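You operate a simulated robot arm through the tools that you are given. There is no shell and no other tool.

The job below is to be done with a simulated robot arm. You get a single attempt, and the scene is never put back.

JOB
Lap the ink mark off the rib with paste, then wipe up the paste mark.
Fine: lap pad, paste tin, cream rag; pad and rag back. What is to be rubbed or washed off counts as gone when no trace of it is left.
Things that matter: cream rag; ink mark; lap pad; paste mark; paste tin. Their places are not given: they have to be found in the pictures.

It is judged by the outcome, as a careful person would: the job done as asked, and still so three seconds after it is handed in. It fails if anything else is knocked over, pushed out of place, dropped, spilled or broken.

ROBOT AND FRAMES
A 7-joint arm with a two-finger parallel gripper, fixed in place. Base frame: the origin is on the floor under the middle of its stand, x ahead of it, y to its left, z up. Lengths are in m, angles in rad, forces in N, time in s.
It reaches about 1.479 m from its shoulder. Its first joint turns from -2.897 to 2.897 rad. Payload 4.4 kg.
The tool frame sits at the grasp point between the pads (the TCP): z along the fingers, y along the line on which they close. The tips reach 0.023 m beyond it. Largest opening 0.094 m; finger width 0.038, thickness 0.01; the body of the gripper, 0.054 by 0.096 m, starts 0.039 m behind the TCP.
Orientation is that of the tool frame in the base frame, as [roll, pitch, yaw] about the fixed x, y, z axes, in that order (R = Rz(yaw) Ry(pitch) Rx(roll)). With the fingers straight down and closing along the base's y, the tool's x points along the base's -x, its y along +y and its z along -z.

CONTROLS
- The arm moves only by the tool jog_arm. Its argument "deltas" is a list of rows, each a list of 7 numbers: the shift along the base's x, y, z in units of 25 mm (1.0 is 25 mm), then the turn, a rotation vector about the base's x, y, z in units of 5 degrees (1.0 is 5 degrees), then the gripper command, from -1 (fully open) to 1 (shut), values between in proportion. In form: [[dx, dy, dz, ax, ay, az, gripper], ...]. A call has 1 to 20 rows; each row shifts and turns the commanded pose from where the row before left it. A call with a number of a shift or a turn outside -1 to 1 is refused whole. Rows are played at 5 a second. More than 0.05 m and 0.15 rad between two rows, or a gripper value outside its range, and nothing of the call is played. Where a pose cannot be reached the arm comes as near as it can. A force on the tool above 50 N (or 10 N above the force at the start of the call, whichever is more), or a blocked arm, ends the call early, and 0.2 s more pass. Each finger travels about 0.072 m/s and halts on what it meets, pressing with about 26 N; the grip force reading is that of the motor and also rises with nothing between the fingers. The clock runs only during rows and for 0.2 s after the last one: add rows that do not move to give the fingers time. It gives the time, the measured TCP pose, the force on the tool (base axes), the opening and the grip force at its end, in the units of the frame above (readings bear some noise), with the torque about the TCP (base axes, N m) and any sound that the robot's microphone picked up.
- Cameras (640 x 400 px; columns grow to the right, rows downward): "scene" is fixed at [0.0502, 0.5006, 1.2417]; the picture's right is [0.04, -1.00, 0.00], its down [-0.58, -0.02, -0.81] and it looks along [0.81, 0.03, -0.58] (base axes); focal length 346 px, centre (320, 200). "wrist" rides on the gripper at [0.086, 0.016, -0.074] in the tool frame; the picture's right is [-0.18, 0.98, 0.00], its down [-0.58, -0.11, -0.81] and it looks along [-0.79, -0.15, 0.59] (tool axes); focal length 243 px, centre (320, 200).
- camera(camera): a new picture of that camera. It takes no simulated time.
- locate(camera, pixels): for up to 12 pixels [column, row] of the newest picture of that camera ("zoom" is the newest enlarged one), the place [x, y, z] in the base frame of the surface seen there, good to about 0.002 m. It takes no simulated time.
- close_up(camera, box): a new picture of the part [left, top, right, bottom] of that camera's present view, enlarged. It takes no simulated time.
- sign_off(): hands the job in; it is judged then, once.

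Leave the gripper open and the arm clear of the work at the hand-in unless told otherwise.

The tools are called after "Call:" by a JSON object that holds its "fn" and its "kwargs". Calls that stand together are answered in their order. jog_arm: Moves the arm, as the interface text tells. Its arguments: {"type":"object","properties":{"deltas":{"type":"array","items":{"type":"array","items":{"type":"number"}}}},"required":["deltas"]} The other tools are called the same way: camera (camera) takes a picture; locate (camera, pixels) gives the place of the surface under pixels of a picture; close_up (camera, box) takes an enlarged picture of a part of a camera's view; sign_off () hands the job in.

At the start:

```text
t: 0.0
tool_pos: [0.5397, 0.7039, 0.9169]
ee_rot: [3.141, 0.001, 3.141]
force: [-0.1, 0.0, 0.6]
ft_torque: [-0.02, -0.02, 0.03]
finger_gap: 0.0941
grasp_force: 0.0
```

scene: 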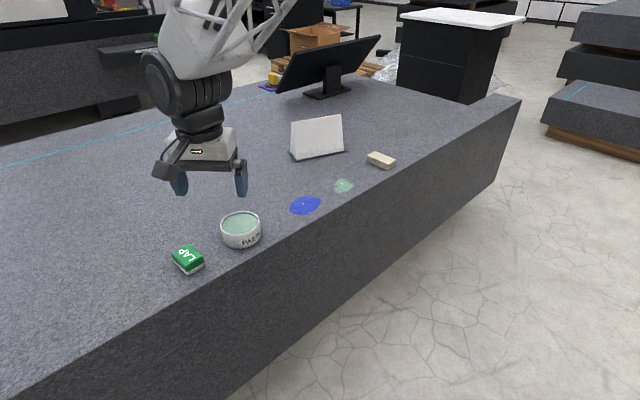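
wrist: 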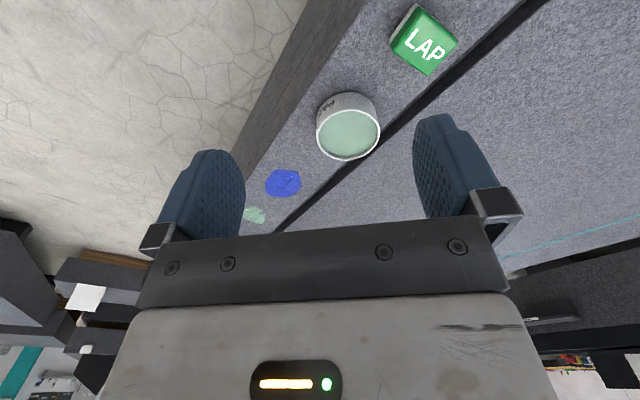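

I see a green block marked LAP near (188,259), a paste tin at (240,230), a blue ink mark at (305,205), a pale green paste mark at (343,186), a cream rag at (381,160) and a white card at (317,137). I'll start with enlarged views so I can locate each of them accurately.

Call:
{"fn": "close_up", "kwargs": {"camera": "scene", "box": [150, 190, 310, 290]}}

Call:
{"fn": "locate", "kwargs": {"camera": "scene", "pixels": [[188, 256], [188, 270], [240, 224], [240, 214], [305, 205], [291, 207], [320, 201], [343, 186], [381, 157], [381, 165], [317, 137], [318, 154]]}}

```text
4.00 times, centred on (230, 240) of scene
```

zoom: 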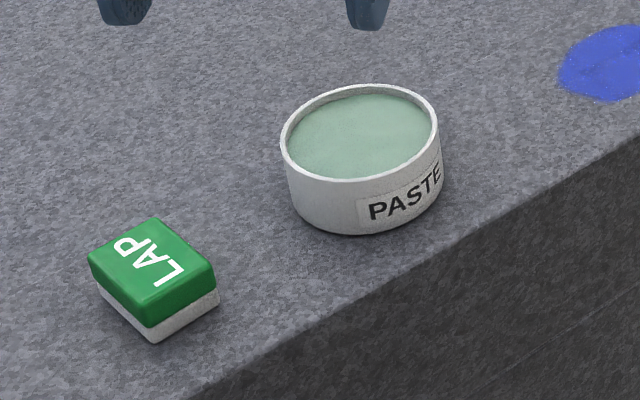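

```text
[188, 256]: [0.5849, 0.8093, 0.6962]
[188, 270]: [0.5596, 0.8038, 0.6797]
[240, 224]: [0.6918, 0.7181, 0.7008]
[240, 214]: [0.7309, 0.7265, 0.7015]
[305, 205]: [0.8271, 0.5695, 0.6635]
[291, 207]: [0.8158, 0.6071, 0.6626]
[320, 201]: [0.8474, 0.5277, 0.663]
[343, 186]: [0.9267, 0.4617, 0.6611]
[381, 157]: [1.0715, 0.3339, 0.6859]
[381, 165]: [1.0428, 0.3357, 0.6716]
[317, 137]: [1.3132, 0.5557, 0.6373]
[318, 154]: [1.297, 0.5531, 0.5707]
```

The card's base is at z≈0.57 and the marks are at z≈0.66, so the objects seem to sit on a raised rib. I'll map the surface heights and the rib's edges next.

Call:
{"fn": "locate", "kwargs": {"camera": "scene", "pixels": [[300, 170], [260, 190], [300, 190], [280, 190], [180, 220], [150, 260], [120, 240], [100, 330], [330, 210], [320, 212], [390, 178], [340, 170]]}}

Call:
{"fn": "close_up", "kwargs": {"camera": "scene", "box": [270, 130, 430, 230]}}

Call:
{"fn": "close_up", "kwargs": {"camera": "wrist", "box": [200, 0, 520, 240]}}

```text
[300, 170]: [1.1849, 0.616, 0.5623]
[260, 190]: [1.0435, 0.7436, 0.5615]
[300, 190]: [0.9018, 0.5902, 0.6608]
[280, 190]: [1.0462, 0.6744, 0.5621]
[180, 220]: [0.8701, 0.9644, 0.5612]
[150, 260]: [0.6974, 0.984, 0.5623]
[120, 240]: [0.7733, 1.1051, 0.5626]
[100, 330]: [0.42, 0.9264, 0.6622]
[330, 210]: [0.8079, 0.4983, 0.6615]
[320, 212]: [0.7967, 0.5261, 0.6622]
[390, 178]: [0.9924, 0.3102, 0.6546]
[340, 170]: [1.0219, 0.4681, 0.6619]
```

```text
4.00 times, centred on (350, 180) of scene
```

zoom: 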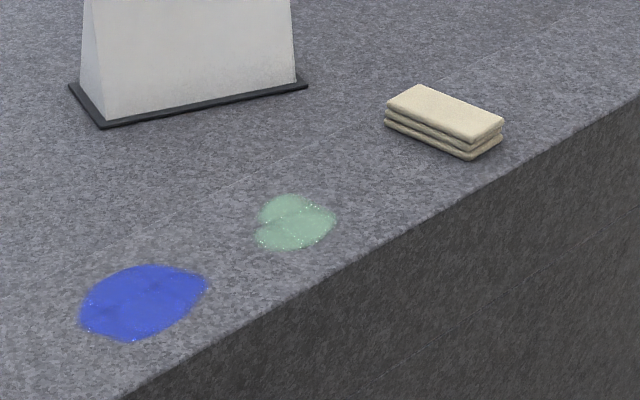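

```text
1.67 times, centred on (360, 120) of wrist
```

zoom: 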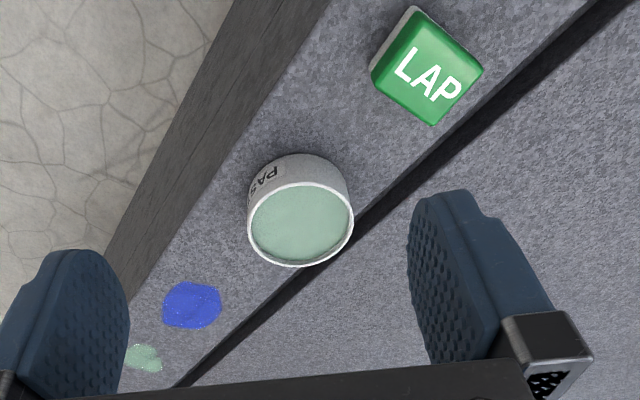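

The wrist view confirms it: a narrow rib with its top at z≈0.662, a lower table behind it at z≈0.562, and the floor in front. Next I'll locate the rib edges and object corners in the wrist zoom.

Call:
{"fn": "locate", "kwargs": {"camera": "zoom", "pixels": [[335, 0], [325, 15], [240, 120], [220, 150], [585, 5], [500, 80], [400, 180], [290, 275], [180, 380], [140, 260], [600, 60], [225, 180]]}}

Call:
{"fn": "locate", "kwargs": {"camera": "wrist", "pixels": [[416, 5], [392, 42], [430, 74], [457, 41], [424, 40], [318, 130], [378, 130], [348, 110], [346, 158], [348, 135], [266, 184], [300, 182]]}}

```text
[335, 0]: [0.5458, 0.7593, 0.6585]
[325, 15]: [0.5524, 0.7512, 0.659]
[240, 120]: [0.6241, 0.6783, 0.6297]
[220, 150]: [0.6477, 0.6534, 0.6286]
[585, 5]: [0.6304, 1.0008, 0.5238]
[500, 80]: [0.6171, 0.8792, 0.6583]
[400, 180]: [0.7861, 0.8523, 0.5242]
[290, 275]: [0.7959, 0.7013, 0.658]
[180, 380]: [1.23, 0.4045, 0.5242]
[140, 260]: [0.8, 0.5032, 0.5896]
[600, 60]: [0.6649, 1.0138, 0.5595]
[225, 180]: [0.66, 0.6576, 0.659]
```

```text
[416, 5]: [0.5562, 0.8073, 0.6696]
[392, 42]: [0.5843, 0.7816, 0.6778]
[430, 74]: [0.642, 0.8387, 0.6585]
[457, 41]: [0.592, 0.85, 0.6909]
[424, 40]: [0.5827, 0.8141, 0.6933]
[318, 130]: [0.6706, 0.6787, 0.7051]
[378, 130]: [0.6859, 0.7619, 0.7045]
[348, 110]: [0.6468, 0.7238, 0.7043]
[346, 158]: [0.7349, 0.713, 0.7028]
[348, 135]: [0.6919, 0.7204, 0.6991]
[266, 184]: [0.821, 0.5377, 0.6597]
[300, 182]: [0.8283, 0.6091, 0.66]
```

The rib runs along about (1,-1)/√2: its front edge is at x+y≈1.305, its back edge at x+y≈1.497, and its top is at z≈0.66. There is a groove behind it. I need the pad's orientation precisely, so I'll take a tight zoom on the pad from each camera.

Call:
{"fn": "close_up", "kwargs": {"camera": "wrist", "box": [376, 0, 472, 80]}}

Call:
{"fn": "close_up", "kwargs": {"camera": "scene", "box": [164, 240, 212, 280]}}

```text
5.00 times, centred on (424, 40) of wrist
```

zoom: 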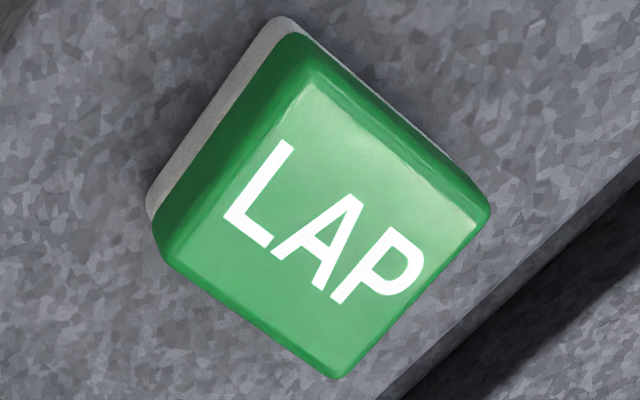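

```text
10.00 times, centred on (188, 260) of scene
```

zoom: 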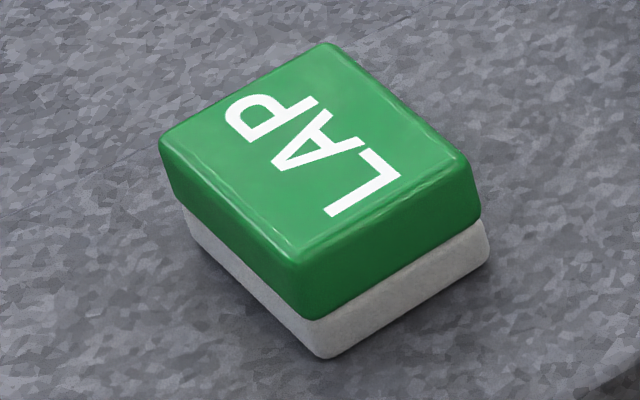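

The newest zoom is the scene view of the pad, so I'll locate the pad's corners and edge midpoints in it.

Call:
{"fn": "locate", "kwargs": {"camera": "zoom", "pixels": [[322, 52], [175, 148], [455, 165], [298, 250], [315, 155], [318, 352], [300, 318], [484, 252], [180, 215], [240, 200], [380, 210], [250, 100]]}}

```text
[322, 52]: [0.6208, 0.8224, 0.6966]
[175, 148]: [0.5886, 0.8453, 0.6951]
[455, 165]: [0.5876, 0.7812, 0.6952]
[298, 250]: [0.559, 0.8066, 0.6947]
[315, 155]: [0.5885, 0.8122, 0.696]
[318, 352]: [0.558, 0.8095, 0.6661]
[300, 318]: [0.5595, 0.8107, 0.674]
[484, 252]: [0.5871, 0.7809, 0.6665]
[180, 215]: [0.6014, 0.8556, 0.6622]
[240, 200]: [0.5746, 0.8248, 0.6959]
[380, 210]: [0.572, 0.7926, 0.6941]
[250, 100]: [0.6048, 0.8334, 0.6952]
```

The pad's long axis points about 51.6° in base yaw, with its centre at about (0.589, 0.814), top at z≈0.696 and a white face at the bottom. Next come the extents of both marks and the rag, from a zoom of the scene.

Call:
{"fn": "close_up", "kwargs": {"camera": "scene", "box": [280, 140, 408, 220]}}

```text
5.00 times, centred on (344, 180) of scene
```

zoom: 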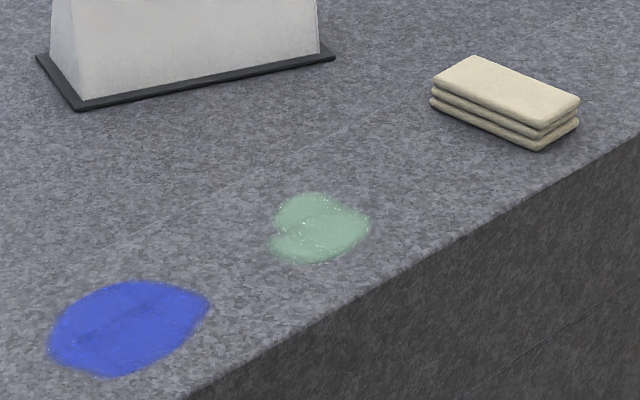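

The ink spans roughly columns 47–210 and rows 280–377 of this zoom, and the paste spot columns 268–371 and rows 191–265. I'll locate their outlines and the rag's corners.

Call:
{"fn": "locate", "kwargs": {"camera": "zoom", "pixels": [[48, 345], [80, 302], [130, 281], [180, 287], [210, 303], [185, 340], [150, 365], [105, 377], [60, 365], [130, 330], [195, 325], [65, 320]]}}

Call:
{"fn": "locate", "kwargs": {"camera": "zoom", "pixels": [[268, 250], [275, 215], [310, 191], [345, 200], [371, 228], [350, 252], [315, 265], [285, 258], [320, 228], [355, 210], [272, 235], [295, 197]]}}

Call:
{"fn": "locate", "kwargs": {"camera": "zoom", "pixels": [[473, 58], [436, 80], [576, 101], [545, 126], [508, 88], [540, 148], [433, 105], [575, 125], [450, 68], [525, 78], [560, 112], [490, 104]]}}

```text
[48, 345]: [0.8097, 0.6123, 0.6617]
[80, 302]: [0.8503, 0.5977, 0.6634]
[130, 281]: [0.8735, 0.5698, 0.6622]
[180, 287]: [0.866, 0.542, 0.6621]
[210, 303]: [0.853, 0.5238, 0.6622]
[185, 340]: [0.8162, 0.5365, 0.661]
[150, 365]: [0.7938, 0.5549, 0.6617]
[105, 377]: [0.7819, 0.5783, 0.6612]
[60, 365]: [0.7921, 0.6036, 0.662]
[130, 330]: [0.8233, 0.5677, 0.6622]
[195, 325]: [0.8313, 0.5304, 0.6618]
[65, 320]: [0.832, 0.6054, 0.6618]
```

```text
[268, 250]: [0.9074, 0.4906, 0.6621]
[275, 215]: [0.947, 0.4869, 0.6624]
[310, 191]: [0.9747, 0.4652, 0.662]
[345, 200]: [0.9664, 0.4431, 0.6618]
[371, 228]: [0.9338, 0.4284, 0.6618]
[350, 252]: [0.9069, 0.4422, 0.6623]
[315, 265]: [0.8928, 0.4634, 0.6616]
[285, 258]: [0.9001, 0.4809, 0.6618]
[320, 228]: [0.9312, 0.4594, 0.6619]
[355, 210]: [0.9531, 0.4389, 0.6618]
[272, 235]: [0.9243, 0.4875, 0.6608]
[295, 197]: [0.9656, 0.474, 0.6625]
```

```text
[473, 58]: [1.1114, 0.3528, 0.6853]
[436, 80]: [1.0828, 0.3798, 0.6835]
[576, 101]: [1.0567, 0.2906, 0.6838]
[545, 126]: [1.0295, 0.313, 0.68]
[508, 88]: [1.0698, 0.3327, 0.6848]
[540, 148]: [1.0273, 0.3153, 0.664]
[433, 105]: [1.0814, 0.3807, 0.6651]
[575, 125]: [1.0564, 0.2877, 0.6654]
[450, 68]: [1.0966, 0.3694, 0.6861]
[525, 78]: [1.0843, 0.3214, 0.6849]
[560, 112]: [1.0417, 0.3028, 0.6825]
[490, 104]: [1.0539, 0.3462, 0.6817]
```

Both marks and the rag are mapped; the rib top is at z=0.662. The pad has to fit inside the tin's rim, so next I'll measure the tin's rim and paste level.

Call:
{"fn": "close_up", "kwargs": {"camera": "scene", "box": [208, 205, 272, 245]}}

```text
10.00 times, centred on (240, 225) of scene
```

zoom: 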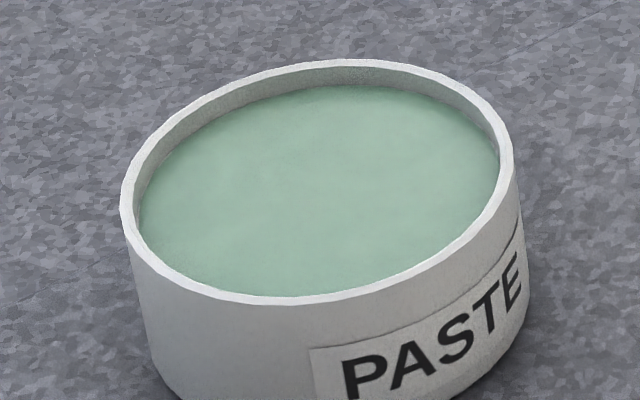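

The rim is a clear ring, so I'll locate points around the top of it and on the paste surface.

Call:
{"fn": "locate", "kwargs": {"camera": "zoom", "pixels": [[126, 210], [504, 140], [340, 64], [285, 299], [440, 255], [190, 270], [190, 115], [460, 90], [320, 190], [350, 95], [280, 285], [150, 215]]}}

```text
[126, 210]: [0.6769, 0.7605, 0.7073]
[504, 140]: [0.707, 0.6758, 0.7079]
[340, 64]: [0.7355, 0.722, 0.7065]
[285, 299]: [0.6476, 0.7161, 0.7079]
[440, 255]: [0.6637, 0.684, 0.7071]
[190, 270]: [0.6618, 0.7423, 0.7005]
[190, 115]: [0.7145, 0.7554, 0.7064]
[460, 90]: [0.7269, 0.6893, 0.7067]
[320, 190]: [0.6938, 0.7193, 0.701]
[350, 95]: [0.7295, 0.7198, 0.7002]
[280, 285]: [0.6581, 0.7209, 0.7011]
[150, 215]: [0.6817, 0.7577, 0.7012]
```

The tin's centre is about (0.6915, 0.719), its inner radius about 0.042, the rim top is at z=0.707 and the paste at z=0.701. I'll now move the open gripper above the pad at z≈0.80 and turn +51.6° about z, so the fingers close on the pad's short side.

Call:
{"fn": "jog_arm", "kwargs": {"deltas": [[0.179, 0.4, -0.425, 0, 0, 0.938, -1], [0.179, 0.4, -0.425, 0, 0, 0.938, -1], [0.179, 0.4, -0.425, 0, 0, 0.938, -1], [0.179, 0.4, -0.425, 0, 0, 0.938, -1], [0.179, 0.4, -0.425, 0, 0, 0.938, -1], [0.179, 0.4, -0.425, 0, 0, 0.938, -1], [0.179, 0.4, -0.425, 0, 0, 0.938, -1], [0.179, 0.4, -0.425, 0, 0, 0.938, -1], [0.179, 0.4, -0.425, 0, 0, 0.938, -1], [0.179, 0.4, -0.425, 0, 0, 0.938, -1], [0.179, 0.4, -0.425, 0, 0, 0.938, -1], [0, 0, 0, 0, 0, 0, -1], [0, 0, 0, 0, 0, 0, -1]]}}

```text
t: 2.8
tool_pos: [0.5893, 0.8148, 0.8004]
ee_rot: [-3.141, 0.002, -2.241]
force: [-0.1, -0.5, 0.5]
ft_torque: [0.0, 0.04, 0.03]
finger_gap: 0.0938
grasp_force: 0.1
```

The arm is now over the pad at (0.589, 0.815, 0.800) with yaw -2.241. I'll check the alignment in both cameras.

Call:
{"fn": "camera", "kwargs": {"camera": "wrist"}}

Call:
{"fn": "camera", "kwargs": {"camera": "scene"}}

```text
taken
```

wrist: 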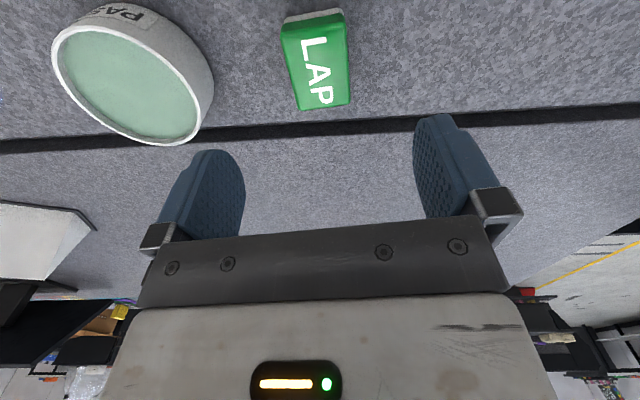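

```text
taken
```

scene: 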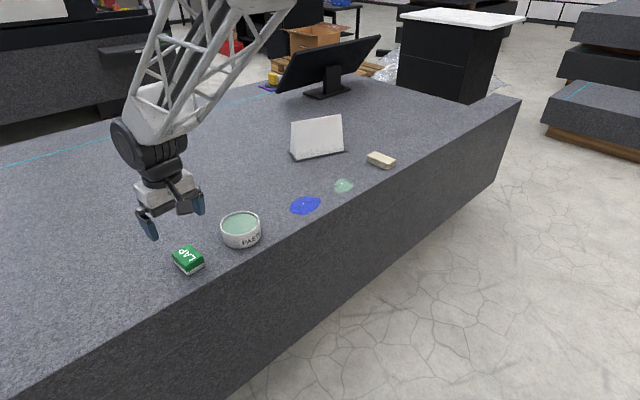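

In the wrist view the pad is at about (315,60). A zoom there will give its corners from this angle and refine its centre and yaw.

Call:
{"fn": "close_up", "kwargs": {"camera": "wrist", "box": [260, 0, 388, 120]}}

```text
3.33 times, centred on (324, 60) of wrist
```

zoom: 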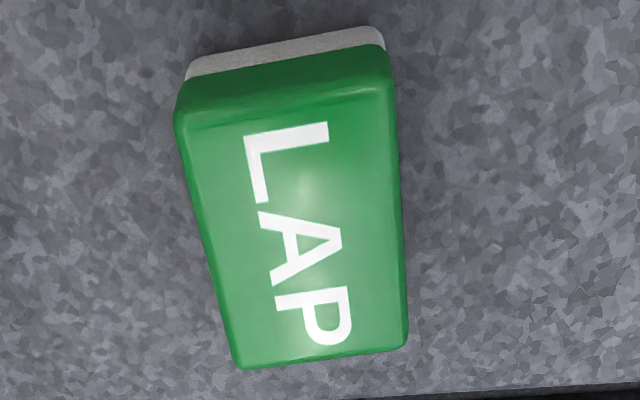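

The whole top of the pad is in this zoom, so I'll locate its top corners and side edges.

Call:
{"fn": "locate", "kwargs": {"camera": "zoom", "pixels": [[190, 130], [385, 95], [242, 362], [402, 340], [300, 230], [205, 240], [397, 220], [185, 78], [380, 35], [178, 110], [390, 70], [290, 110]]}}

```text
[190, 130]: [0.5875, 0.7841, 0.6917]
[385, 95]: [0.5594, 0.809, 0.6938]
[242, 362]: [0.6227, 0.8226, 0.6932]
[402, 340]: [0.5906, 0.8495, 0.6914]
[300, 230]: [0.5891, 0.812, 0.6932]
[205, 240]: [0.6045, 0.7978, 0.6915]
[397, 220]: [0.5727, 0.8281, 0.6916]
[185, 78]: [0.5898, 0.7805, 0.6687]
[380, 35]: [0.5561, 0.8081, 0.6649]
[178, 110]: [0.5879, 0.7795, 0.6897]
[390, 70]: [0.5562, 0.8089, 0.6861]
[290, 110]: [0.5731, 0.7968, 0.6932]
```

The pad's centre is about (0.5895, 0.815), directly under the TCP, and the yaw matches. I'll lower to TCP z≈0.695, which puts the tips at 0.672, and leave the gripper open for now.

Call:
{"fn": "jog_arm", "kwargs": {"deltas": [[0, 0, -1, 0, 0, 0, -1], [0, 0, -1, 0, 0, 0, -1], [0, 0, -1, 0, 0, 0, -1], [0, 0, -0.7, 0, 0, 0, -1], [0, 0, -0.5, 0, 0, 0, -1], [0, 0, 0, 0, 0, 0, -1], [0, 0, 0, 0, 0, 0, -1]]}}

```text
t: 4.4
tool_pos: [0.5902, 0.8145, 0.6947]
ee_rot: [3.142, 0.003, -2.243]
force: [-0.4, -0.4, 0.4]
ft_torque: [0.01, 0.01, 0.0]
finger_gap: 0.0939
grasp_force: 0.0
```

The arm is at z=0.695 with no contact force. I'll close the gripper on the pad and hold still long enough for the fingers to settle.

Call:
{"fn": "jog_arm", "kwargs": {"deltas": [[0, 0, 0, 0, 0, 0, 1], [0, 0, 0, 0, 0, 0, 1], [0, 0, 0, 0, 0, 0, 1], [0, 0, 0, 0, 0, 0, 1], [0, 0, 0, 0, 0, 0, 1], [0, 0, 0, 0, 0, 0, 1]]}}

Call:
{"fn": "camera", "kwargs": {"camera": "wrist"}}

Call:
{"fn": "close_up", "kwargs": {"camera": "scene", "box": [120, 170, 280, 290]}}

```text
t: 5.8
tool_pos: [0.589, 0.8134, 0.6956]
ee_rot: [-3.141, -0.001, -2.24]
force: [0.0, 0.5, 0.3]
ft_torque: [0.01, 0.01, 0.01]
finger_gap: 0.0439
grasp_force: 26.1
```

```text
taken
```

wrist: 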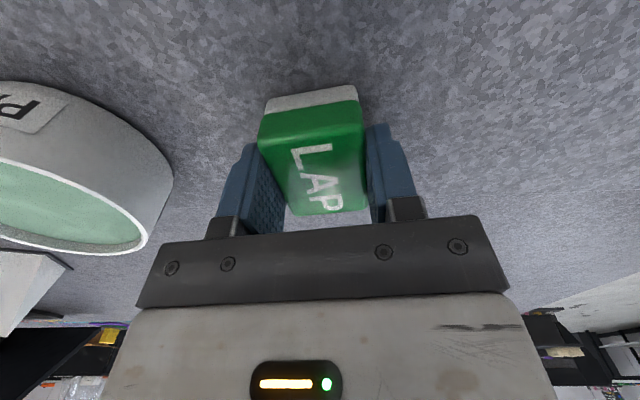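

```text
3.33 times, centred on (200, 230) of scene
```

zoom: 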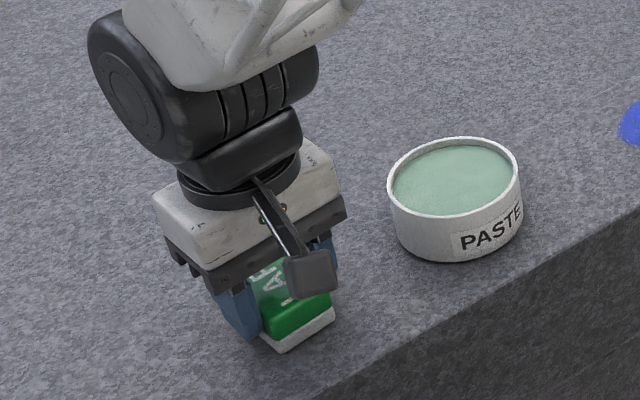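

The pad is gripped with a gap of 43.9 mm at 26 N. The grasp pose to return to is TCP ≈ (0.5895, 0.814, 0.695) with yaw -2.241. I'll lift straight up about 0.1 m.

Call:
{"fn": "jog_arm", "kwargs": {"deltas": [[0, 0, 0.3, 0, 0, 0, 1], [0, 0, 0.7, 0, 0, 0, 1], [0, 0, 1, 0, 0, 0, 1], [0, 0, 1, 0, 0, 0, 1], [0, 0, 1, 0, 0, 0, 1], [0, 0, 0, 0, 0, 0, 1], [0, 0, 0, 0, 0, 0, 1]]}}

Call:
{"fn": "camera", "kwargs": {"camera": "wrist"}}

Call:
{"fn": "close_up", "kwargs": {"camera": "scene", "box": [120, 150, 280, 270]}}

```text
t: 7.4
tool_pos: [0.5902, 0.8156, 0.7958]
ee_rot: [-3.14, 0.0, -2.24]
force: [-0.4, 0.8, -0.6]
ft_torque: [0.0, -0.02, 0.02]
finger_gap: 0.0438
grasp_force: 25.9
```

```text
taken
```

wrist: 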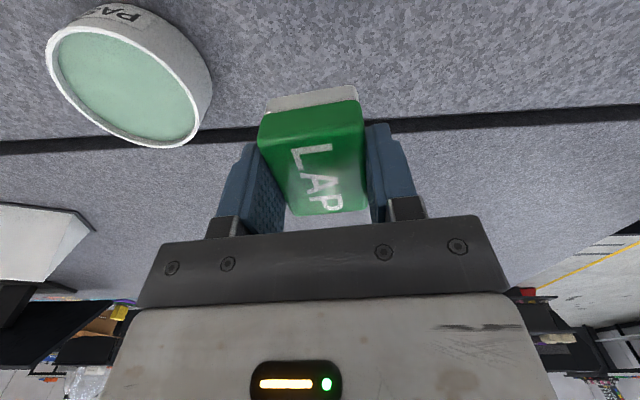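

```text
3.33 times, centred on (200, 210) of scene
```

zoom: 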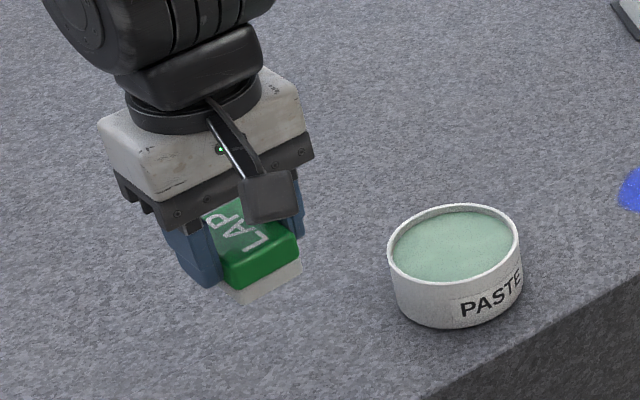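

The pad is held and lifted without any slip. I'll locate its top corners in the wrist view to get its offset from the TCP.

Call:
{"fn": "close_up", "kwargs": {"camera": "wrist", "box": [240, 80, 400, 220]}}

```text
2.86 times, centred on (320, 150) of wrist
```

zoom: 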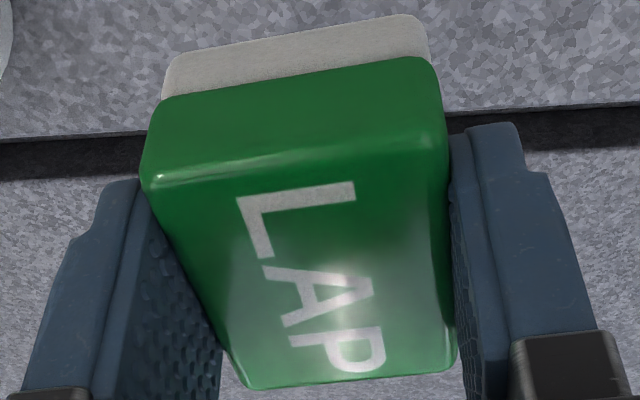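

The top corners show at (155,185), (440,145), (245,380) and (450,362), and the white face's near edge at the top. I'll locate these.

Call:
{"fn": "locate", "kwargs": {"camera": "zoom", "pixels": [[160, 190], [435, 148], [245, 382], [448, 365], [168, 80], [420, 28], [165, 97], [430, 65], [300, 70], [295, 120], [310, 260], [340, 375]]}}

```text
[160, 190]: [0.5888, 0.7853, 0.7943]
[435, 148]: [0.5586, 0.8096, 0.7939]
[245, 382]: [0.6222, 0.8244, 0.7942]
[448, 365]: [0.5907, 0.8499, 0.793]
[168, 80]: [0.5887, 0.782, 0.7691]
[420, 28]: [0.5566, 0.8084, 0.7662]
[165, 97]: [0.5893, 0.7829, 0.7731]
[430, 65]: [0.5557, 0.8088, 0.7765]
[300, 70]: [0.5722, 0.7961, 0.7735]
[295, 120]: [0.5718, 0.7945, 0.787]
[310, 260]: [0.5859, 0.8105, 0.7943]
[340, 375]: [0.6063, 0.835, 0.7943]
```

The pad is centred on the TCP within about 2 mm, its bottom is about 33 mm below the TCP, and its size is about 56×44 mm, so it fits inside the tin. I'll move horizontally to above the tin; the pad bottom at z≈0.762 clears the 0.707 rim.

Call:
{"fn": "jog_arm", "kwargs": {"deltas": [[0.814, -0.775, 0, 0, 0, 0, 1], [0.814, -0.775, 0, 0, 0, 0, 1], [0.814, -0.775, 0, 0, 0, 0, 1], [0.814, -0.775, 0, 0, 0, 0, 1], [0.814, -0.775, 0, 0, 0, 0, 1], [0, 0, 0, 0, 0, 0, 1], [0, 0, 0, 0, 0, 0, 1]]}}

Call:
{"fn": "camera", "kwargs": {"camera": "wrist"}}

Call:
{"fn": "close_up", "kwargs": {"camera": "scene", "box": [160, 140, 320, 260]}}

```text
t: 9.0
tool_pos: [0.6917, 0.7169, 0.7948]
ee_rot: [-3.139, 0.0, -2.241]
force: [0.4, 0.0, -0.4]
ft_torque: [0.01, -0.01, 0.03]
finger_gap: 0.0438
grasp_force: 25.7
```

```text
taken
```

wrist: 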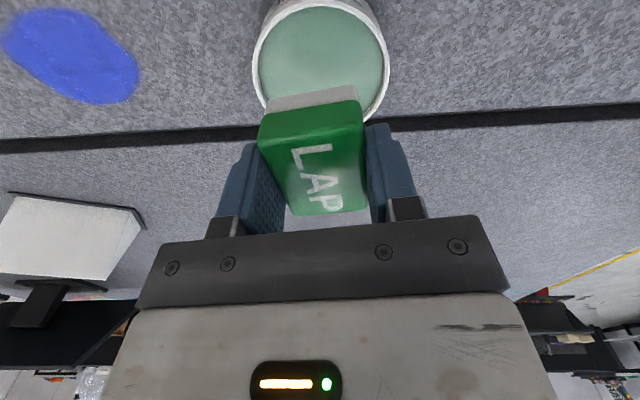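

```text
3.33 times, centred on (240, 200) of scene
```

zoom: 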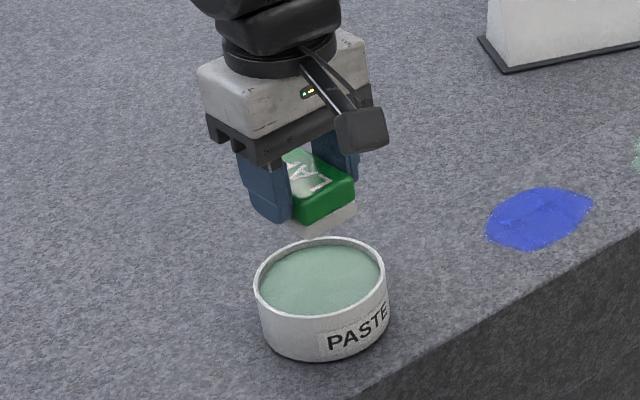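

The pad is directly above the tin. I'll lower 0.048 m so the pad bottom is about 0.714, just above the rim, and check the centring before dipping.

Call:
{"fn": "jog_arm", "kwargs": {"deltas": [[0, 0, -0.8, 0, 0, 0, 1], [0, 0, -0.7, 0, 0, 0, 1], [0, 0, -0.4, 0, 0, 0, 1], [0, 0, 0, 0, 0, 0, 1], [0, 0, 0, 0, 0, 0, 1]]}}

Call:
{"fn": "close_up", "kwargs": {"camera": "wrist", "box": [220, 20, 420, 145]}}

Call:
{"fn": "close_up", "kwargs": {"camera": "scene", "box": [200, 185, 280, 250]}}

```text
t: 10.2
tool_pos: [0.6915, 0.7171, 0.7485]
ee_rot: [3.14, 0.0, -2.241]
force: [0.0, -0.5, -0.8]
ft_torque: [-0.03, -0.01, -0.01]
finger_gap: 0.0442
grasp_force: 25.9
```

```text
3.20 times, centred on (320, 82) of wrist
```

zoom: 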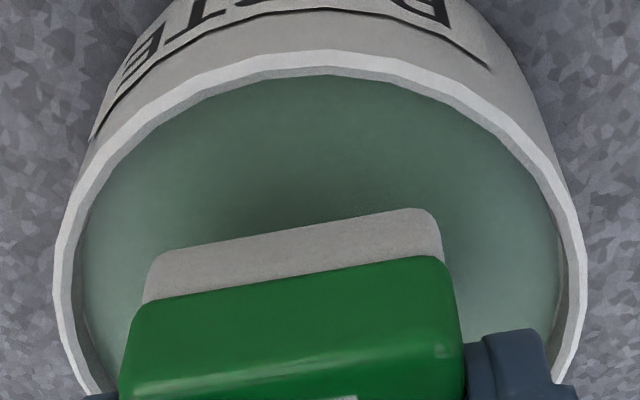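

```text
6.15 times, centred on (240, 218) of scene
```

zoom: 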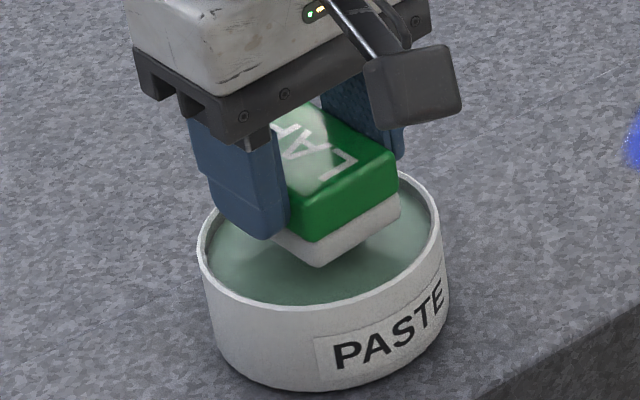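

The pad looks nearly centred. I'll confirm numerically with the white face's lower corners and the rim points in the scene zoom.

Call:
{"fn": "locate", "kwargs": {"camera": "zoom", "pixels": [[318, 264], [398, 212], [280, 232], [202, 245], [437, 225], [340, 302], [230, 285], [400, 280]]}}

Call:
{"fn": "close_up", "kwargs": {"camera": "wrist", "box": [220, 20, 420, 145]}}

Call:
{"fn": "locate", "kwargs": {"camera": "zoom", "pixels": [[155, 262], [435, 218], [62, 270], [578, 260], [320, 62], [150, 295], [440, 250]]}}

```text
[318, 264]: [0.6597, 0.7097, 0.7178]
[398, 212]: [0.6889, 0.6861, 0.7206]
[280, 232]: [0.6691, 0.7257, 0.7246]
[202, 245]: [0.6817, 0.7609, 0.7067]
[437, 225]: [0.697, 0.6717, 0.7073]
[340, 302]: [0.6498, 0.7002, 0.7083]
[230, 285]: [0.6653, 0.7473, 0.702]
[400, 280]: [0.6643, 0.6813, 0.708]
```

```text
3.20 times, centred on (320, 82) of wrist
```

zoom: 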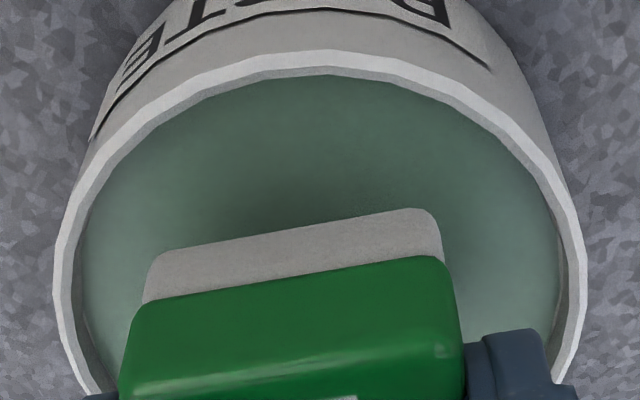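

```text
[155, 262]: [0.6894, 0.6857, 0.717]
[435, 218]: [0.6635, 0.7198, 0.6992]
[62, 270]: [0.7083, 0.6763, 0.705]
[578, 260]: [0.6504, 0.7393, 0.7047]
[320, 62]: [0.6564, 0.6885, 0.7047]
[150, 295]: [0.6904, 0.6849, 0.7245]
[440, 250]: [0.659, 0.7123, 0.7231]
```

The pad's front corners are 33 mm from the tin's centre and the inner radius is 42 mm, so it fits. I'll lower gently about 14 mm to touch the paste and watch the force.

Call:
{"fn": "jog_arm", "kwargs": {"deltas": [[0, 0, -0.25, 0, 0, 0, 1], [0, 0, -0.2, 0, 0, 0, 1], [0, 0, -0.1, 0, 0, 0, 1], [0, 0, 0, 0, 0, 0, 1], [0, 0, 0, 0, 0, 0, 1]]}}

Call:
{"fn": "close_up", "kwargs": {"camera": "scene", "box": [200, 185, 280, 250]}}

```text
t: 11.4
tool_pos: [0.6924, 0.7174, 0.734]
ee_rot: [3.14, 0.001, -2.241]
force: [-0.4, -0.3, 0.3]
ft_torque: [0.0, 0.03, 0.03]
finger_gap: 0.044
grasp_force: 25.9
```

```text
6.15 times, centred on (240, 218) of scene
```

zoom: 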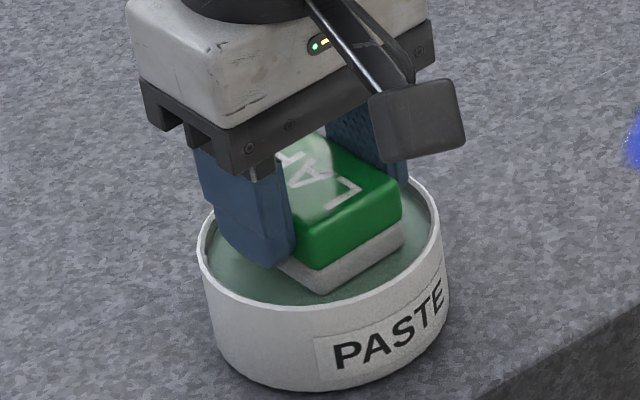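

The pad bottom is at about 0.7005, just at the paste surface, and there is no force yet. I'll go down another 3 mm in small steps.

Call:
{"fn": "jog_arm", "kwargs": {"deltas": [[0, 0, -0.06, 0, 0, 0, 1], [0, 0, -0.06, 0, 0, 0, 1], [0, 0, 0, 0, 0, 0, 1], [0, 0, 0, 0, 0, 0, 1]]}}

Call:
{"fn": "close_up", "kwargs": {"camera": "scene", "box": [200, 185, 280, 250]}}

```text
t: 12.4
tool_pos: [0.6926, 0.718, 0.7342]
ee_rot: [3.141, 0.004, -2.241]
force: [0.8, 0.1, 32.8]
ft_torque: [-0.08, 0.0, -0.01]
finger_gap: 0.0441
grasp_force: 25.6
```

```text
6.15 times, centred on (240, 218) of scene
```

zoom: 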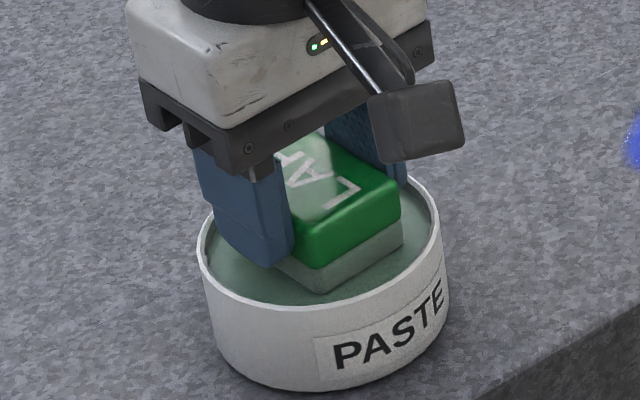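

The paste took the load: 32.8 N upward, and the pad's lower layer turned pale green, so it is charged. I'll lift it straight out of the tin and check the pad and the tin.

Call:
{"fn": "jog_arm", "kwargs": {"deltas": [[0, 0, 0.2, 0, 0, 0, 1], [0, 0, 0.37, 0, 0, 0, 1], [0, 0, 1, 0, 0, 0, 1], [0, 0, 1, 0, 0, 0, 1], [0, 0, 0, 0, 0, 0, 1], [0, 0, 0, 0, 0, 0, 1]]}}

Call:
{"fn": "close_up", "kwargs": {"camera": "scene", "box": [190, 165, 290, 250]}}

Call:
{"fn": "camera", "kwargs": {"camera": "wrist"}}

```text
t: 13.8
tool_pos: [0.6912, 0.7161, 0.7964]
ee_rot: [3.141, 0.002, -2.241]
force: [0.7, 0.0, -0.1]
ft_torque: [0.0, 0.0, 0.0]
finger_gap: 0.044
grasp_force: 26.2
```

```text
4.71 times, centred on (240, 208) of scene
```

zoom: 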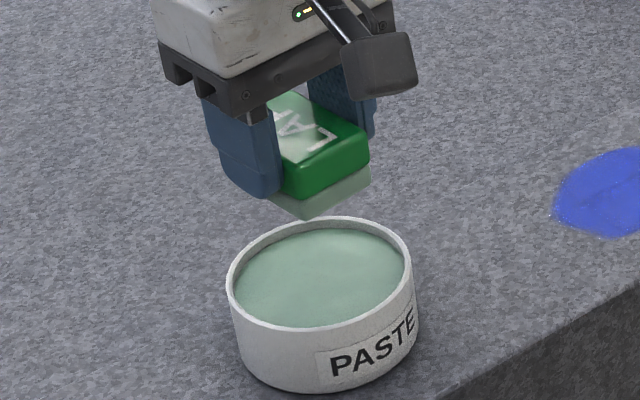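

```text
taken
```

wrist: 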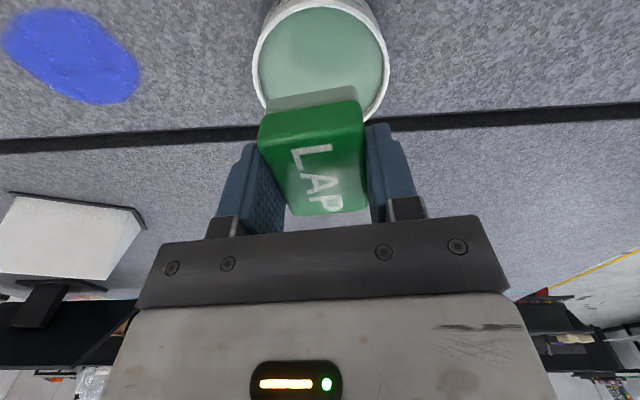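

The pad's face is evenly pale green and the tin hasn't moved. Next I'll carry the pad above the tin-side end of the ink, pad centre at about (0.783, 0.592), staying at z≈0.795.

Call:
{"fn": "jog_arm", "kwargs": {"deltas": [[0.609, -0.847, 0, 0, 0, 0, 1], [0.609, -0.847, 0, 0, 0, 0, 1], [0.609, -0.847, 0, 0, 0, 0, 1], [0.609, -0.847, 0, 0, 0, 0, 1], [0.609, -0.847, 0, 0, 0, 0, 1], [0.609, -0.847, 0, 0, 0, 0, 1], [0, 0, 0, 0, 0, 0, 1], [0, 0, 0, 0, 0, 0, 1]]}}

Call:
{"fn": "camera", "kwargs": {"camera": "scene"}}

Call:
{"fn": "camera", "kwargs": {"camera": "wrist"}}

```text
t: 15.6
tool_pos: [0.7796, 0.589, 0.7953]
ee_rot: [-3.141, 0.0, -2.24]
force: [-0.9, -0.8, -0.6]
ft_torque: [-0.02, 0.05, 0.0]
finger_gap: 0.0442
grasp_force: 26.0
```

```text
taken
```

scene: 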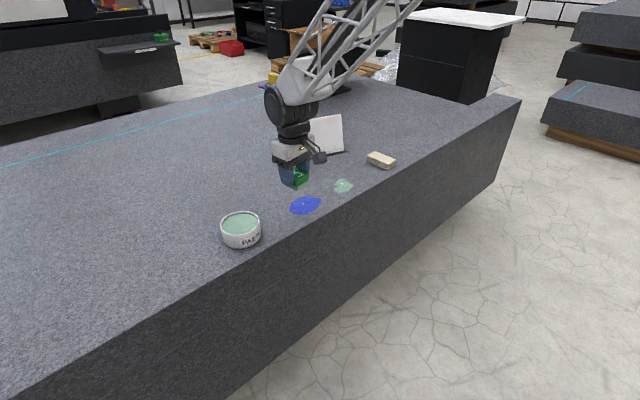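

```text
taken
```

wrist: 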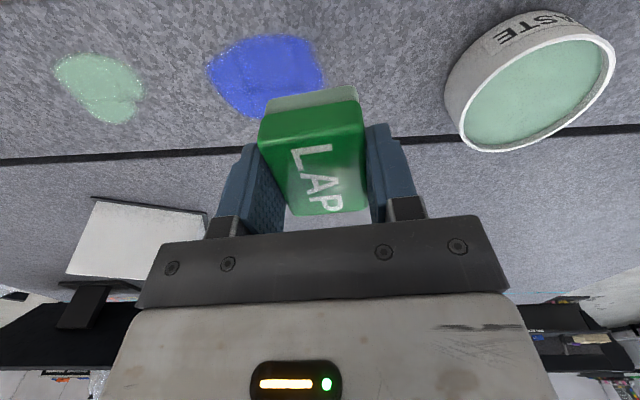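

The ink end and pad line up as planned. I'll lower to TCP z≈0.700, which leaves the pad bottom about 5 mm above the rib, before making contact.

Call:
{"fn": "jog_arm", "kwargs": {"deltas": [[0, 0, -1, 0, 0, 0, 1], [0, 0, -1, 0, 0, 0, 1], [0, 0, -1, 0, 0, 0, 1], [0, 0, -0.5, 0, 0, 0, 1], [0, 0, -0.3, 0, 0, 0, 1], [0, 0, 0, 0, 0, 0, 1], [0, 0, 0, 0, 0, 0, 1]]}}

Call:
{"fn": "close_up", "kwargs": {"camera": "scene", "box": [250, 150, 378, 230]}}

Call:
{"fn": "camera", "kwargs": {"camera": "wrist"}}

```text
t: 17.2
tool_pos: [0.7818, 0.5899, 0.7003]
ee_rot: [3.141, 0.0, -2.242]
force: [0.0, -0.1, -0.1]
ft_torque: [0.02, 0.0, 0.0]
finger_gap: 0.044
grasp_force: 25.6
```

```text
5.00 times, centred on (314, 190) of scene
```

zoom: 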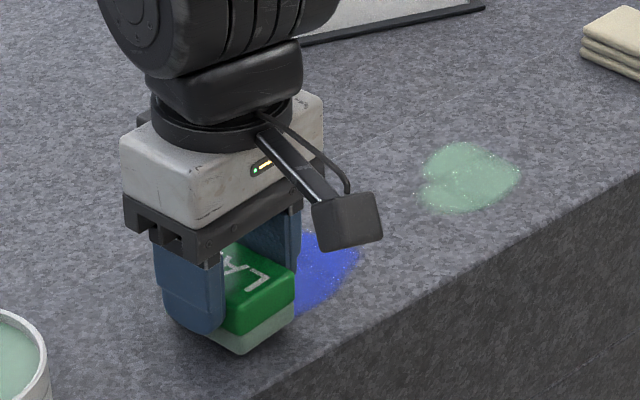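

```text
taken
```

wrist: 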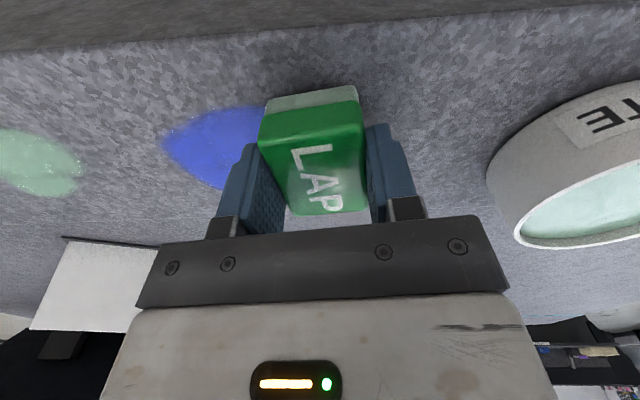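

I'll lower about 6 mm in small steps to press lightly on the rib, then read the force.

Call:
{"fn": "jog_arm", "kwargs": {"deltas": [[0, 0, -0.1, 0, 0, 0, 1], [0, 0, -0.08, 0, 0, 0, 1], [0, 0, -0.06, 0, 0, 0, 1], [0, 0, 0, 0, 0, 0, 1], [0, 0, 0, 0, 0, 0, 1]]}}

```text
t: 18.4
tool_pos: [0.7833, 0.5897, 0.6947]
ee_rot: [3.141, 0.002, -2.24]
force: [0.6, -0.9, 9.2]
ft_torque: [0.01, -0.02, 0.01]
finger_gap: 0.0441
grasp_force: 25.7
```

Contact is 9 N. I'll press a little more to about 15 N and make the first stroke along the rib, u 0.135 to 0.235 and back on the front-side lane, then look at the result.

Call:
{"fn": "jog_arm", "kwargs": {"deltas": [[0, 0, -0.03, 0, 0, 0, 1], [0.354, -0.354, 0, 0, 0, 0, 1], [0.354, -0.354, 0, 0, 0, 0, 1], [0.354, -0.354, 0, 0, 0, 0, 1], [0.354, -0.354, 0, 0, 0, 0, 1], [0.354, -0.354, 0, 0, 0, 0, 1], [0.354, -0.354, 0, 0, 0, 0, 1], [0.354, -0.354, 0, 0, 0, 0, 1], [0.354, -0.354, 0, 0, 0, 0, 1], [0, 0, 0, 0, 0, 0, 1]]}}

Call:
{"fn": "close_up", "kwargs": {"camera": "scene", "box": [250, 150, 378, 230]}}

Call:
{"fn": "camera", "kwargs": {"camera": "wrist"}}

```text
t: 20.6
tool_pos: [0.8524, 0.5199, 0.6942]
ee_rot: [-3.141, 0.002, -2.241]
force: [-7.2, 8.8, 33.4]
ft_torque: [0.22, 0.2, 0.04]
finger_gap: 0.0439
grasp_force: 26.5
```

```text
5.00 times, centred on (314, 190) of scene
```

zoom: 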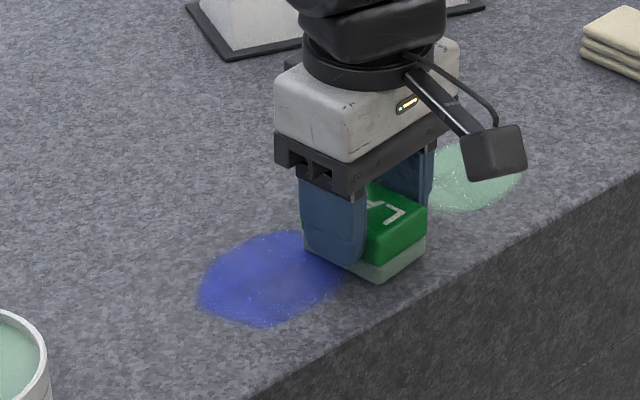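

```text
taken
```

wrist: 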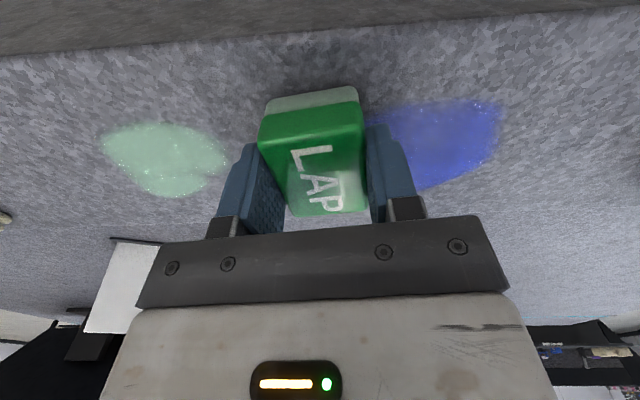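

It works: the front lane has faded, with about 33 N vertical and 11 N sideways. I'll ease off about 0.3 mm and carry on: back along this lane, shift 17 mm toward the rear of the rib, and forward again.

Call:
{"fn": "jog_arm", "kwargs": {"deltas": [[-0.354, 0.354, 0.012, 0, 0, 0, 1], [-0.354, 0.354, 0, 0, 0, 0, 1], [-0.354, 0.354, 0, 0, 0, 0, 1], [-0.354, 0.354, 0, 0, 0, 0, 1], [-0.354, 0.354, 0, 0, 0, 0, 1], [-0.354, 0.354, 0, 0, 0, 0, 1], [-0.354, 0.354, 0, 0, 0, 0, 1], [-0.354, 0.354, 0, 0, 0, 0, 1], [0.48, 0.48, 0, 0, 0, 0, 1], [0.354, -0.354, 0, 0, 0, 0, 1], [0.354, -0.354, 0, 0, 0, 0, 1], [0.354, -0.354, 0, 0, 0, 0, 1], [0.354, -0.354, 0, 0, 0, 0, 1], [0.354, -0.354, 0, 0, 0, 0, 1], [0.354, -0.354, 0, 0, 0, 0, 1], [0.354, -0.354, 0, 0, 0, 0, 1], [0.354, -0.354, 0, 0, 0, 0, 1], [0, 0, 0, 0, 0, 0, 1]]}}

Call:
{"fn": "close_up", "kwargs": {"camera": "scene", "box": [250, 150, 378, 230]}}

Call:
{"fn": "camera", "kwargs": {"camera": "wrist"}}

```text
t: 24.4
tool_pos: [0.8646, 0.5312, 0.6942]
ee_rot: [-3.141, 0.0, -2.239]
force: [-2.7, 0.4, 9.1]
ft_torque: [0.01, 0.0, 0.0]
finger_gap: 0.044
grasp_force: 25.3
```

```text
5.00 times, centred on (314, 190) of scene
```

zoom: 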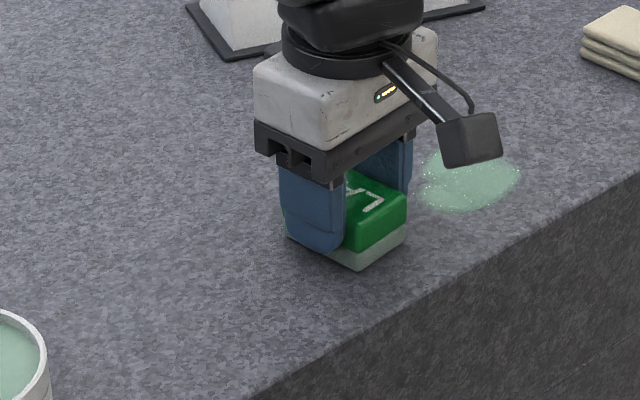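

```text
taken
```

wrist: 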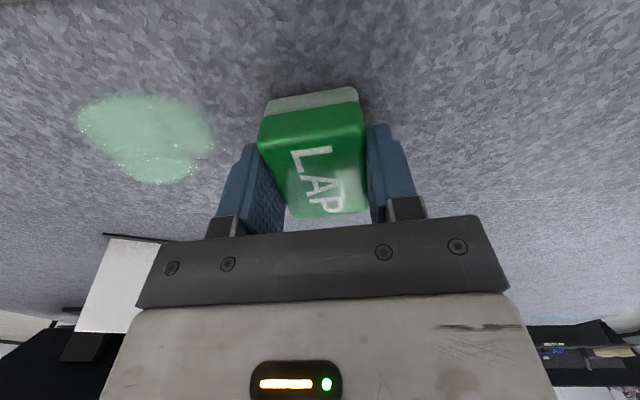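

The ink no longer shows where the rib is visible. I'll make one more stroke back along the rear lane to cover the far edge, then lift and inspect the whole area.

Call:
{"fn": "jog_arm", "kwargs": {"deltas": [[0.4, 0.4, -0.01, 0, 0, 0, 1], [-0.354, 0.354, 0, 0, 0, 0, 1], [-0.354, 0.354, 0, 0, 0, 0, 1], [-0.354, 0.354, 0, 0, 0, 0, 1], [-0.354, 0.354, 0, 0, 0, 0, 1], [-0.354, 0.354, 0, 0, 0, 0, 1], [-0.354, 0.354, 0, 0, 0, 0, 1], [-0.354, 0.354, 0, 0, 0, 0, 1], [-0.354, 0.354, 0, 0, 0, 0, 1], [0, 0, 0.1, 0, 0, 0, 1], [0, 0, 0.4, 0, 0, 0, 1], [0, 0, 1, 0, 0, 0, 1], [0, 0, 1, 0, 0, 0, 1], [0, 0, 1, 0, 0, 0, 1], [0, 0, 0.5, 0, 0, 0, 1], [0, 0, 0, 0, 0, 0, 1]]}}

Call:
{"fn": "close_up", "kwargs": {"camera": "scene", "box": [250, 150, 378, 230]}}

Call:
{"fn": "camera", "kwargs": {"camera": "wrist"}}

```text
t: 27.8
tool_pos: [0.8031, 0.6118, 0.7929]
ee_rot: [3.14, 0.0, -2.242]
force: [0.2, 0.2, -0.1]
ft_torque: [0.0, -0.02, 0.0]
finger_gap: 0.0439
grasp_force: 25.7
```

```text
5.00 times, centred on (314, 190) of scene
```

zoom: 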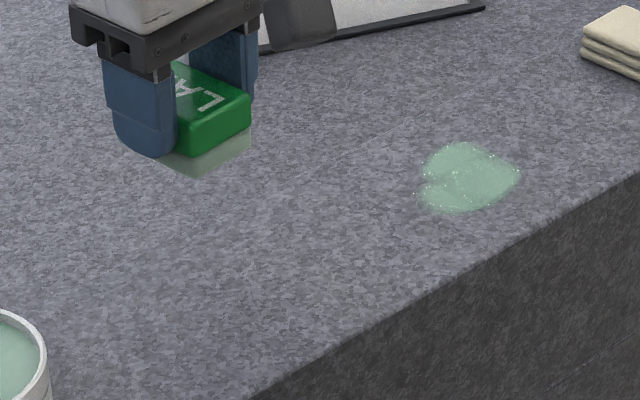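

```text
taken
```

wrist: 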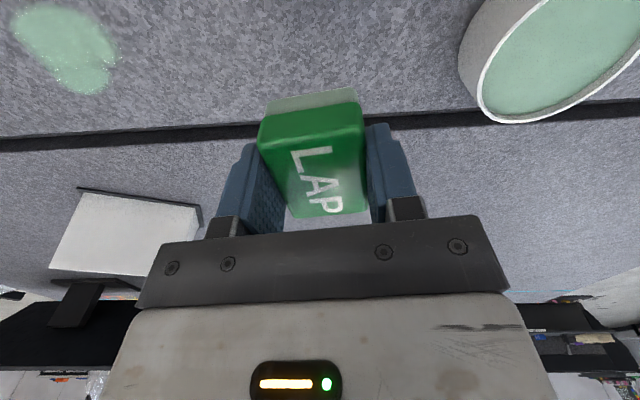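

The ink is completely gone. I'll carry the pad back to above its original place, TCP (0.589, 0.814), at z≈0.793; that passes well above the tin's rim.

Call:
{"fn": "jog_arm", "kwargs": {"deltas": [[-0.782, 0.734, 0, 0, 0, 0, 1], [-0.782, 0.734, 0, 0, 0, 0, 1], [-0.782, 0.734, 0, 0, 0, 0, 1], [-0.782, 0.734, 0, 0, 0, 0, 1], [-0.782, 0.734, 0, 0, 0, 0, 1], [-0.782, 0.734, 0, 0, 0, 0, 1], [-0.782, 0.734, 0, 0, 0, 0, 1], [-0.782, 0.734, 0, 0, 0, 0, 1], [-0.782, 0.734, 0, 0, 0, 0, 1], [-0.782, 0.734, 0, 0, 0, 0, 1], [-0.782, 0.734, 0, 0, 0, 0, 1], [0, 0, 0, 0, 0, 0, 1], [0, 0, 0, 0, 0, 0, 1]]}}

Call:
{"fn": "close_up", "kwargs": {"camera": "scene", "box": [250, 150, 378, 230]}}

```text
t: 30.6
tool_pos: [0.588, 0.8147, 0.7951]
ee_rot: [3.142, 0.0, -2.243]
force: [0.0, -0.2, -1.3]
ft_torque: [-0.01, -0.01, 0.03]
finger_gap: 0.0439
grasp_force: 26.3
```

```text
5.00 times, centred on (314, 190) of scene
```

zoom: 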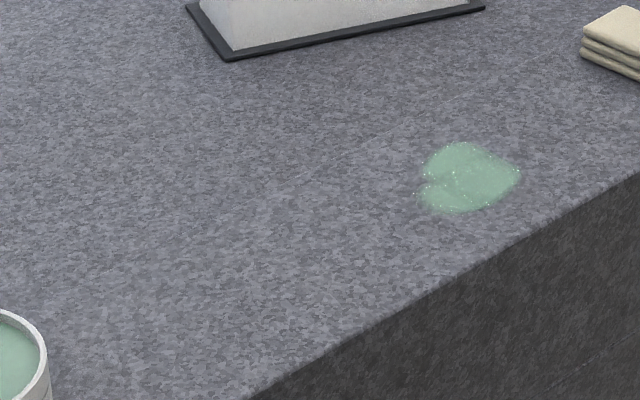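

With the arm clear, no ink shows anywhere on the rib and only the paste spot remains. I'll lower the pad to just above its resting height.

Call:
{"fn": "jog_arm", "kwargs": {"deltas": [[0, 0, -1, 0, 0, 0, 1], [0, 0, -1, 0, 0, 0, 1], [0, 0, -1, 0, 0, 0, 1], [0, 0, -0.5, 0, 0, 0, 1], [0, 0, -0.25, 0, 0, 0, 1], [0, 0, -0.12, 0, 0, 0, 1], [0, 0, -0.04, 0, 0, 0, 1], [0, 0, 0, 0, 0, 0, 1], [0, 0, 0, 0, 0, 0, 1]]}}

```text
t: 32.6
tool_pos: [0.587, 0.8152, 0.697]
ee_rot: [3.141, 0.0, -2.242]
force: [0.3, 0.2, 0.6]
ft_torque: [0.02, 0.01, 0.0]
finger_gap: 0.044
grasp_force: 26.4
```

The force is near zero, so the pad bottom is a hair above the rib. I'll lower about 1 mm more to seat it, then open the fingers and wait.

Call:
{"fn": "jog_arm", "kwargs": {"deltas": [[0, 0, -0.03, 0, 0, 0, 1], [0, 0, -0.01, 0, 0, 0, 1], [0, 0, 0, 0, 0, 0, 1], [0, 0, 0, 0, 0, 0, -1], [0, 0, 0, 0, 0, 0, -1], [0, 0, 0, 0, 0, 0, -1], [0, 0, 0, 0, 0, 0, -1], [0, 0, 0, 0, 0, 0, -1]]}}

Call:
{"fn": "camera", "kwargs": {"camera": "wrist"}}

```text
t: 34.4
tool_pos: [0.5885, 0.8144, 0.6956]
ee_rot: [-3.14, 0.0, -2.242]
force: [1.1, -0.5, 0.6]
ft_torque: [0.02, -0.01, -0.02]
finger_gap: 0.094
grasp_force: 0.0
```

```text
taken
```

wrist: 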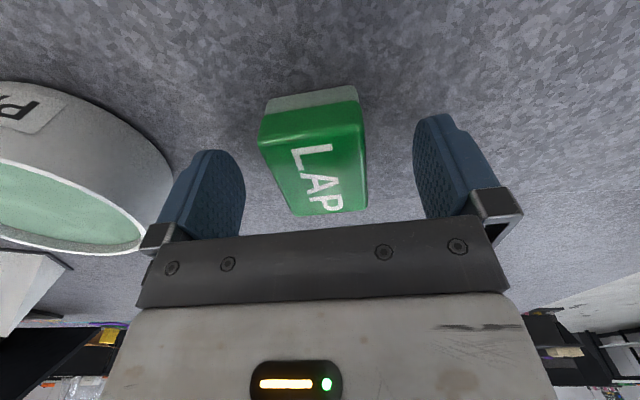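

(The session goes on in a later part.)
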